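You operate a simulated robot arm through the tools that you are given. There is no shell and no other tool. Be economical: measure what you need, move in short steps, check, and stop when the job is done.

You run a simulated robot arm. Do the job below in one go: nothing can be reset, and whatever is moved stays where it is left.

JOB
Take the yellow tag that says "pass" from the gauge stretch of the parts bench and put it on top of the white box there.

It is judged by the outcome, as a careful person would: the job done as asked, and still so three seconds after it is handed in. It fails if anything else is knocked over, pushed out of place, dropped, spilled or broken.

ROBOT AND FRAMES
A 6-joint arm with a two-finger parallel gripper, fixed in place. Base frame: the origin is at the foot of the arm, x ahead of it, y to its left, z up; the work surface is at about z = 0. Lengths are in mm, angles in degrees, forces in N, time in s.
With the tool pointing down near the work surface it reaches from about 140 to 580 mm from the base axis. Its first joint turns from -66.0 to 66.0 degrees. Payload 2.1 kg.
The TCP is the grasp point between the finger pads, 30 mm short of the fingertips. In the tool frame z runs along the fingers and y along their closing line. The gripper opens to 94 mm. The fingers are 28 mm wide and 10 mm thick; the gripper's body (50 by 96 mm) begins 55 mm behind the TCP.
Orientation is that of the tool frame in the base frame, as [roll, pitch, yaw] about the fixed x, y, z axes, in that order (R = Rz(yaw) Ry(pitch) Rx(roll)). With the fingers straight down and closing along the base's y, the tool's x points along the base's -x, its y along +y and its z along -z.

CONTROLS
- The arm moves only by the tool arm_command. Its argument "commands" is a list of rows, each a list of 7 numbers: the shift along the tool's x, y, z in mm, then the turn, a rotation vector about the tool's x, y, z in degrees, then the closure, from 0 (fully open) to 1 (shut). In form: [[x, y, z, ax, ay, az, jaw], ...]. A call has 1 to 10 rows; each row shifts and turns the commanded pose from where the row before left it, along the tool's axes as they then stand. Rows are played at 5 a second. More than 50 mm and 8.6 degrees between two rows, or a gripper value outside its range, and nothing of the call is played. A pose out of reach is approached as far as the arm can. The call stops where the force on the tool passes 40 N (or 10 N more than at its start, if that is more) or the arm is blocked; 0.2 s more then pass. The fingers move at their own pace (about 72 mm/s each) and stop on an object; they squeeze with about 45 N. The grip force told is the motor's: it shows also when the fingers shut on nothing. Time passes only in rows, and 0.2 s behind the last, so rows that do not move let the fingers close. It gives the time, the measured TCP pose, the force on the tool (base axes), the opening and the grip force at its end, in the units of the frame above (readings bear some noise), and new pictures: "views" is both (left out), scene, wrist or none.
- Cameras (640 x 400 px; columns grow to the right, rows downward): "scene" is fixed at [56.1, -387.8, 459.8]; the picture's right is [0.67, -0.74, 0.00], its down [-0.59, -0.54, -0.60] and it looks along [0.45, 0.41, -0.80] (base axes); focal length 292 px, centre (320, 200). "wrist" rides on the gripper at [-37, 0, -58] in the tool frame; the picture's right is [0.00, -1.00, 0.00], its down [0.97, 0.00, -0.24] and it looks along [0.24, 0.00, 0.97] (tool axes); focal length 218 px, centre (320, 200). There is no depth. A picture from a camera that has moved, and an enlarged one, comes with that camera's place and axes in the base frame and with its lens.
- zoom(camera, box): a new picture of the part [left, top, right, bottom] of that camera's present view, enlarged. It takes no simulated time.
- sign_off(): hands the job in; it is judged then, once.

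Go step by step. Nothing tells you positions but the pictures and the camera data: compare them with the known pose of the tool, close in by small moves and look again before you grip or let go. The budget is 90 turns and 150 pictures, counting those below and the enlarged ones. Unless the task says otherwise, let go and move clear before handing in, and close with one line.

The tools are called after "Request:" as name(argument=value, ...) on one line, values as JSON. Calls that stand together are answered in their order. arm_command: Moves the arm, as the interface text tells. Its arguments: {"type":"object","properties":{"commands":{"type":"array","items":{"type":"array","items":{"type":"number"}}},"views":{"type":"string","enum":["both","scene","wrist","none"]}},"required":["commands"]} The other tools are called the same way: zoom (camera, box) takes an enlarged picture of a part of a camera's view; sign_off () hands the job in.

At the start:

```text
time_s: 0.0
eef_pos: [201.0, -253.5, 244.6]
ee_rot: [180.0, 0.0, 180.0]
wrist_force: [-0.1, 0.0, -0.5]
width: 94.1
finger_force: 0.0
```

scene: 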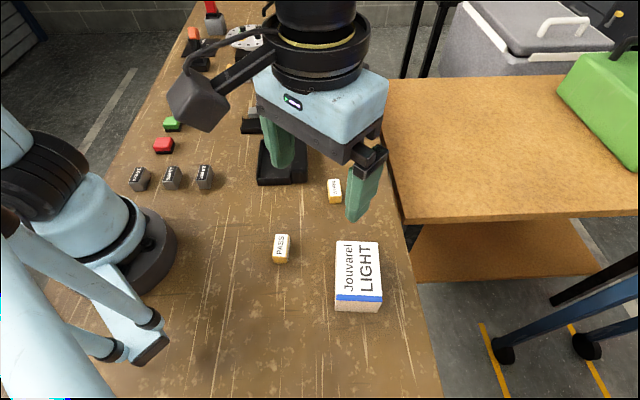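
wrist: 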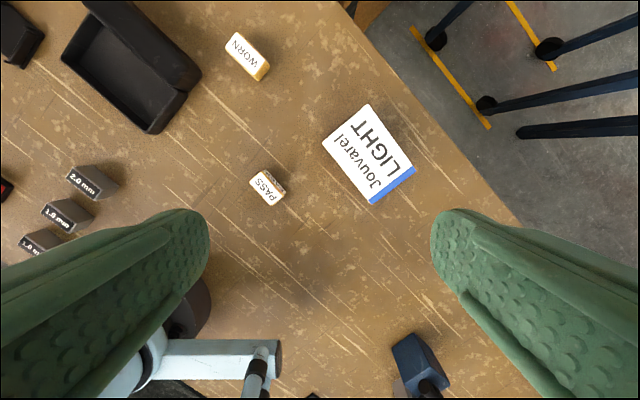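

I see the PASS tag near (186, -181) and the white box near (230, -308), with its top about 40–50 mm up. I'll zoom in to refine both.

Request:
zoom(camera="scene", box=[250, 210, 410, 330])

Request:
zoom(camera="wrist", box=[220, 90, 440, 230])

```text
3.33 times, centred on (330, 270) of scene
camera zoom: at [56.1, -387.8, 459.8], right [0.67, -0.74, 0.0], down [-0.59, -0.54, -0.6], along [0.45, 0.41, -0.8], focal length 973 px, centre (287, -33)
```

zoom: 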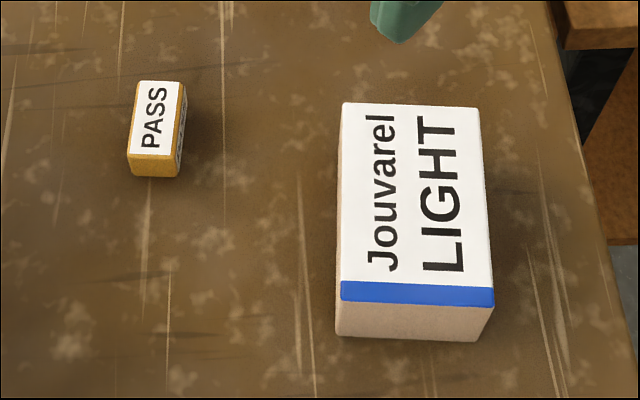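

```text
2.86 times, centred on (330, 160) of wrist
camera zoom: at [239.1, -253.8, 302.4], right [0.0, -1.0, 0.0], down [-0.97, 0.0, 0.24], along [-0.24, 0.0, -0.97], focal length 624 px, centre (291, 314)
```

zoom: 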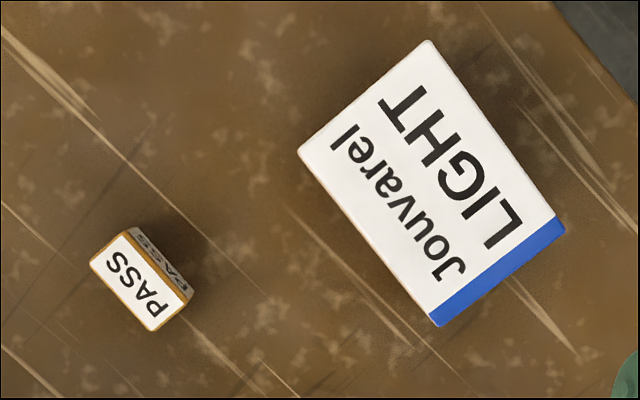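

The tag is roughly 42 x 21 mm with its centre at about (187, -181) and its long axis at about 43° in the plane. The box top's centre is at about (228, -309, 48). I'll move above the tag and turn the fingers to close across it.

Request:
arm_command(commands=[[7, 36, 20, 0, 0, 0, 0], [7, 36, 20, 0, 0, 0, 0], [0, 0, 15, 0, 0, -8.5, 0], [0, 0, 15, 0, 0, -8.5, 0], [0, 0, 15, 0, 0, -8.5, 0], [0, 0, 15, 0, 0, -8.5, 0], [0, 0, 0, 0, 0, -8.5, 0], [0, 0, 0, 0, 0, 0, 0]])

```text
time_s: 1.8
eef_pos: [187.2, -180.8, 144.6]
ee_rot: [180.0, 0.0, -137.4]
wrist_force: [0.7, 0.7, -0.2]
width: 93.9
finger_force: 0.3
camera wrist: at [215.4, -156.6, 202.4], right [0.68, -0.74, 0.0], down [-0.71, -0.66, 0.24], along [-0.18, -0.16, -0.97], focal length 218 px, centre (320, 200)
```

scene: 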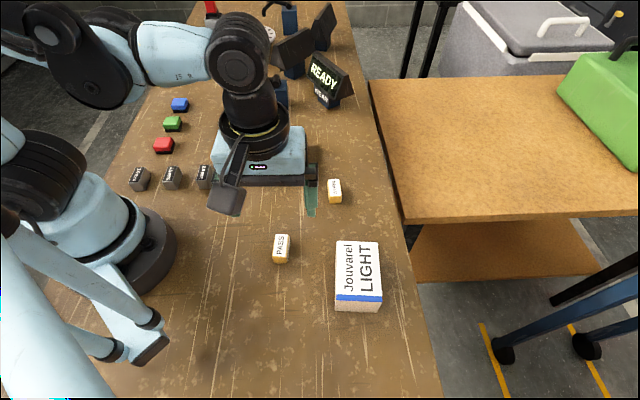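
wrist: 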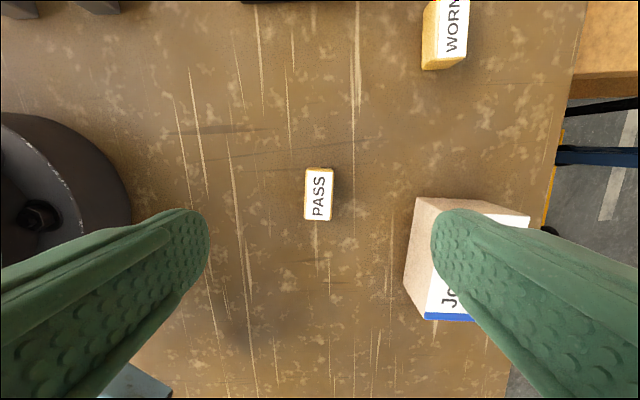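

The tag is centred between the fingers, about 3 mm off along the tool's x and about 2.5° off in angle. I'll correct that, narrow the jaws and go partway down.

Request:
arm_command(commands=[[3, 0, 15, 0, 0, 2.5, 0.35], [0, 0, 20, 0, 0, 0, 0.35], [0, 0, 20, 0, 0, 0, 0.35], [0, 0, 10, 0, 0, 0, 0.35], [0, 0, 0, 0, 0, 0, 0.35]])

```text
time_s: 3.0
eef_pos: [185.3, -184.3, 80.4]
ee_rot: [179.9, 0.0, -140.1]
wrist_force: [0.6, 0.5, -1.1]
width: 61.0
finger_force: 0.1
camera wrist: at [214.5, -160.0, 137.4], right [0.64, -0.77, 0.0], down [-0.74, -0.62, 0.24], along [-0.18, -0.15, -0.97], focal length 218 px, centre (320, 200)
```

scene: 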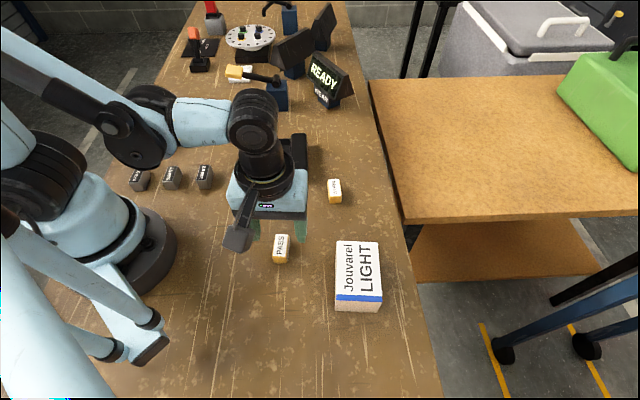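
wrist: 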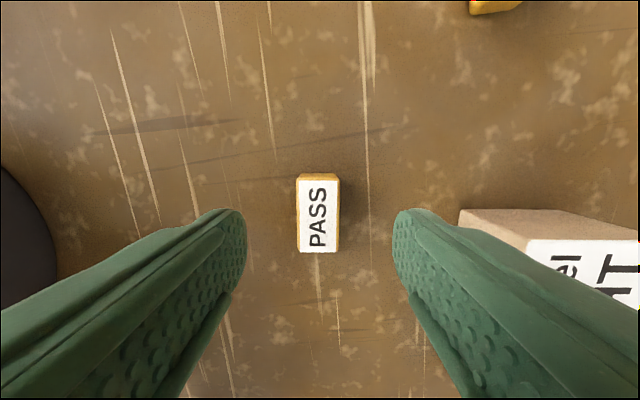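

The tag is aligned with the fingers. I'll go down to about z = 33 and close.

Request:
arm_command(commands=[[0, 0, 20, 0, 0, 0, 0.35], [0, 0, 17, 0, 0, 0, 0.35], [0, 0, 10, 0, 0, 0, 0.35], [0, 0, 0, 0, 0, 0, 0.35], [0, 0, 0, 0, 0, 0, 1], [0, 0, 0, 0, 0, 0, 1], [0, 0, 0, 0, 0, 0, 1], [0, 0, 0, 0, 0, 0, 1]])

```text
time_s: 4.8
eef_pos: [185.5, -183.7, 33.2]
ee_rot: [-180.0, 0.0, -139.9]
wrist_force: [0.9, -0.2, 0.0]
width: 22.5
finger_force: 45.2
camera wrist: at [214.2, -160.4, 90.5], right [0.64, -0.77, 0.0], down [-0.74, -0.62, 0.24], along [-0.18, -0.15, -0.97], focal length 218 px, centre (320, 200)
```

scene: 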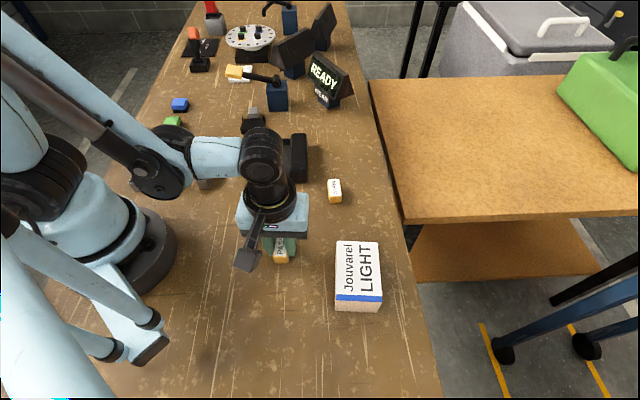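
wrist: 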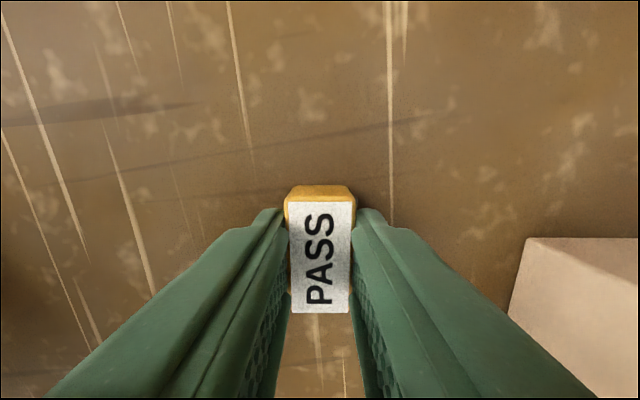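

The tag is gripped at 22.5 mm. I'll lift it and carry it over the box.

Request:
arm_command(commands=[[0, 0, -20, 0, 0, 0, 1], [0, 0, -40, 0, 0, 0, 1], [0, 0, -40, 0, 0, 0, 1], [12, -31, 0, 0, 0, 0, 1], [12, -31, 0, 0, 0, 0, 1], [12, -31, 0, 0, 0, 0, 1], [12, -31, 0, 0, 0, 0, 1], [0, 0, 0, 0, 0, 0, 1], [0, 0, 0, 0, 0, 0, 1]])

```text
time_s: 6.8
eef_pos: [228.2, -310.3, 131.6]
ee_rot: [-179.9, -0.1, -140.0]
wrist_force: [0.0, 0.4, 0.4]
width: 22.6
finger_force: 45.1
camera wrist: at [257.0, -285.9, 189.3], right [0.64, -0.77, 0.0], down [-0.74, -0.62, 0.24], along [-0.18, -0.15, -0.97], focal length 218 px, centre (320, 200)
```

scene: 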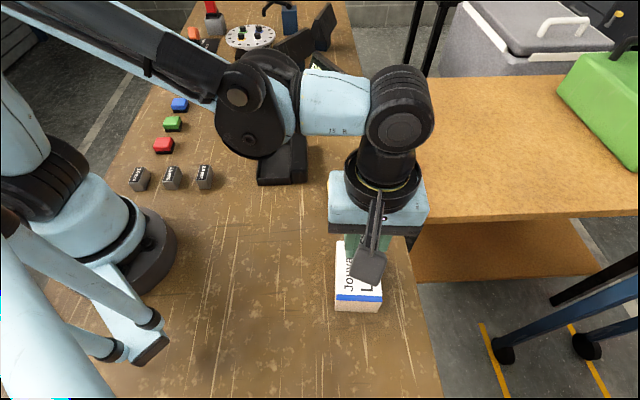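
wrist: 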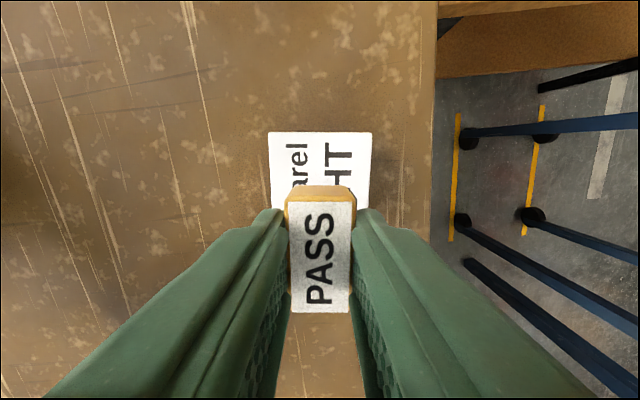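

The tag is centred over the box top. I'll go down close to it and check the gap.

Request:
arm_command(commands=[[0, 0, 15, 0, 0, 0, 1], [0, 0, 15, 0, 0, 0, 1], [0, 0, 8, 0, 0, 0, 1], [0, 0, 0, 0, 0, 0, 1]])

Request:
zoom(camera="scene", box=[300, 220, 430, 320])

```text
time_s: 7.8
eef_pos: [227.9, -310.2, 93.9]
ee_rot: [179.9, -0.1, -140.0]
wrist_force: [0.5, 0.2, -0.3]
width: 22.5
finger_force: 45.4
camera wrist: at [257.2, -285.9, 151.7], right [0.64, -0.77, 0.0], down [-0.74, -0.62, 0.24], along [-0.18, -0.15, -0.97], focal length 218 px, centre (320, 200)
```

scene: 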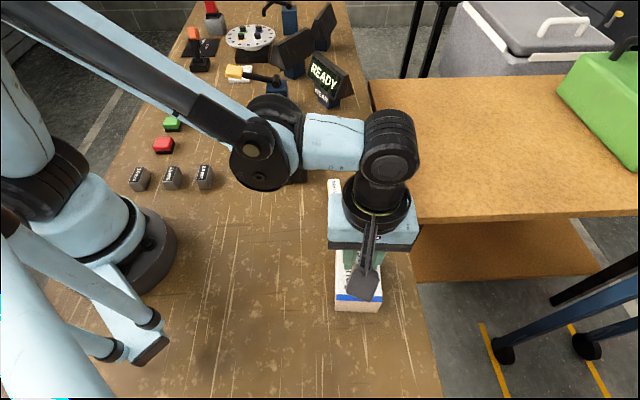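
wrist: 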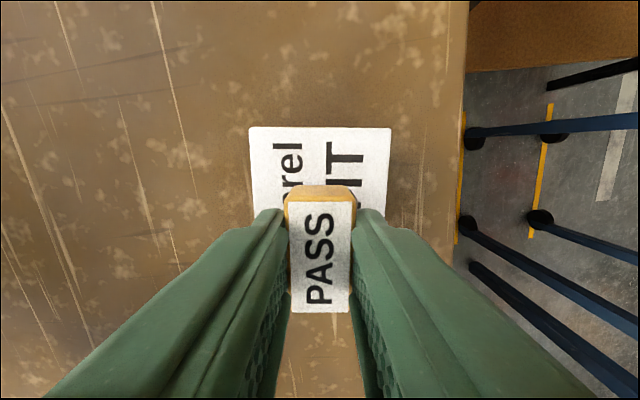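

```text
4.00 times, centred on (365, 270) of scene
camera zoom: at [56.1, -387.8, 459.8], right [0.67, -0.74, 0.0], down [-0.59, -0.54, -0.6], along [0.45, 0.41, -0.8], focal length 1168 px, centre (140, -80)
```

zoom: 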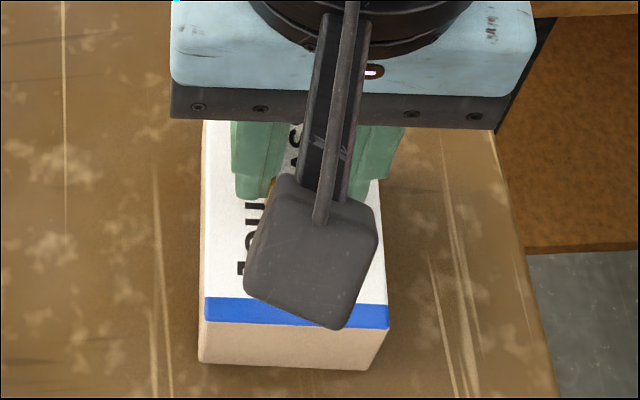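

From how the box's width grew in the picture, its top is at about z = 47, so contact should come near TCP z = 80. I'll feel for it with small steps.

Request:
arm_command(commands=[[0, 0, 4, 0, 0, 0, 1], [0, 0, 4, 0, 0, 0, 1], [0, 0, 2, 0, 0, 0, 1], [0, 0, 0, 0, 0, 0, 1]], views="none")

```text
time_s: 8.8
eef_pos: [228.4, -309.1, 83.5]
ee_rot: [-180.0, 0.0, -140.0]
wrist_force: [-0.1, 0.1, -0.2]
width: 22.3
finger_force: 44.7
```

No contact yet, so I'll go on in 1 mm steps.

Request:
arm_command(commands=[[0, 0, 1, 0, 0, 0, 1], [0, 0, 1, 0, 0, 0, 1], [0, 0, 0, 0, 0, 0, 1]], views="none")

```text
time_s: 9.6
eef_pos: [228.9, -309.2, 82.6]
ee_rot: [-179.9, -0.1, -140.0]
wrist_force: [-1.0, 0.4, 3.8]
width: 22.6
finger_force: 45.0
```

Force is starting to show at z of about 82, so I'll take one more small step to confirm it.

Request:
arm_command(commands=[[0, 0, 0.5, 0, 0, 0, 1], [0, 0, 0, 0, 0, 0, 1]], views="wrist")

```text
time_s: 10.2
eef_pos: [229.2, -308.6, 81.8]
ee_rot: [-180.0, 0.0, -139.9]
wrist_force: [-1.8, 0.6, 16.2]
width: 22.7
finger_force: 45.0
camera wrist: at [257.3, -285.6, 140.1], right [0.64, -0.77, 0.0], down [-0.74, -0.62, 0.24], along [-0.18, -0.15, -0.97], focal length 218 px, centre (320, 200)
```

wrist: 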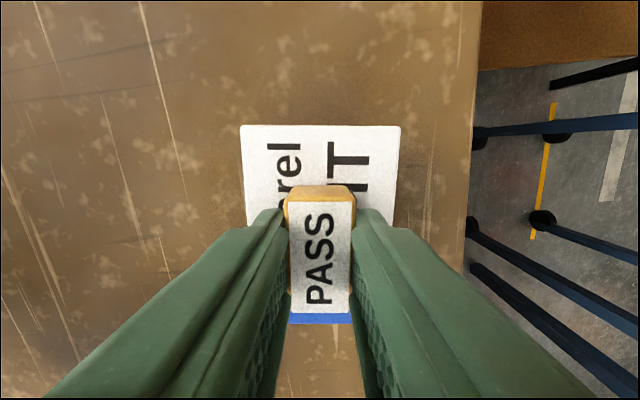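

The tag is resting firmly on the box top. I'll ease back half a millimetre, open the jaws and rise straight up.

Request:
arm_command(commands=[[0, 0, -0.5, 0, 0, 0, 1], [0, 0, 0, 0, 0, 0, 0.6], [0, 0, 0, 0, 0, 0, 0.5], [0, 0, 0, 0, 0, 0, 0.4], [0, 0, -10, 0, 0, 0, 0.4], [0, 0, -25, 0, 0, 0, 0.4], [0, 0, -35, 0, 0, 0, 0.4], [0, 0, -40, 0, 0, 0, 0.4], [0, 0, 0, 0, 0, 0, 0.4]])

```text
time_s: 12.2
eef_pos: [228.4, -309.5, 192.9]
ee_rot: [-180.0, 0.0, -140.1]
wrist_force: [-0.6, -0.2, 0.8]
width: 56.1
finger_force: 0.1
camera wrist: at [257.4, -285.4, 250.6], right [0.64, -0.77, 0.0], down [-0.74, -0.62, 0.24], along [-0.18, -0.15, -0.97], focal length 218 px, centre (320, 200)
```

scene: 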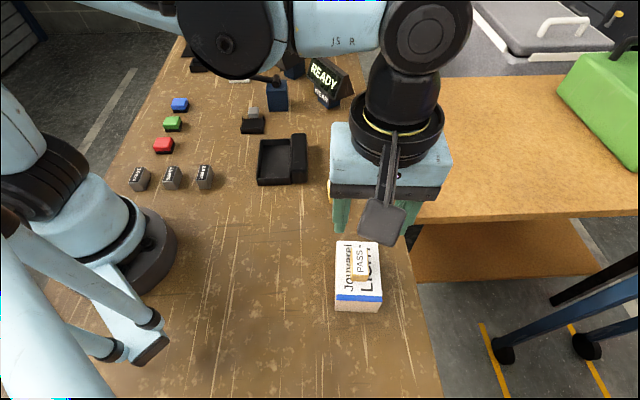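
wrist: 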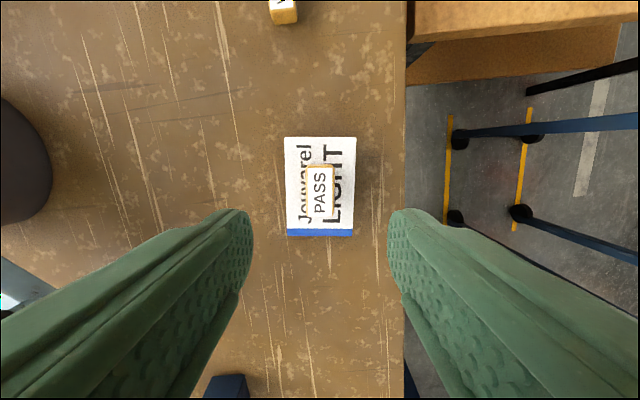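

The tag lies flat in the middle of the box top, the box hasn't moved and the gripper is well clear. I'm handing it in.

Request:
sign_off()

```text
The job is handed in.
```

The yellow "PASS" tag is now on top of the white box, and I saw nothing else disturbed.
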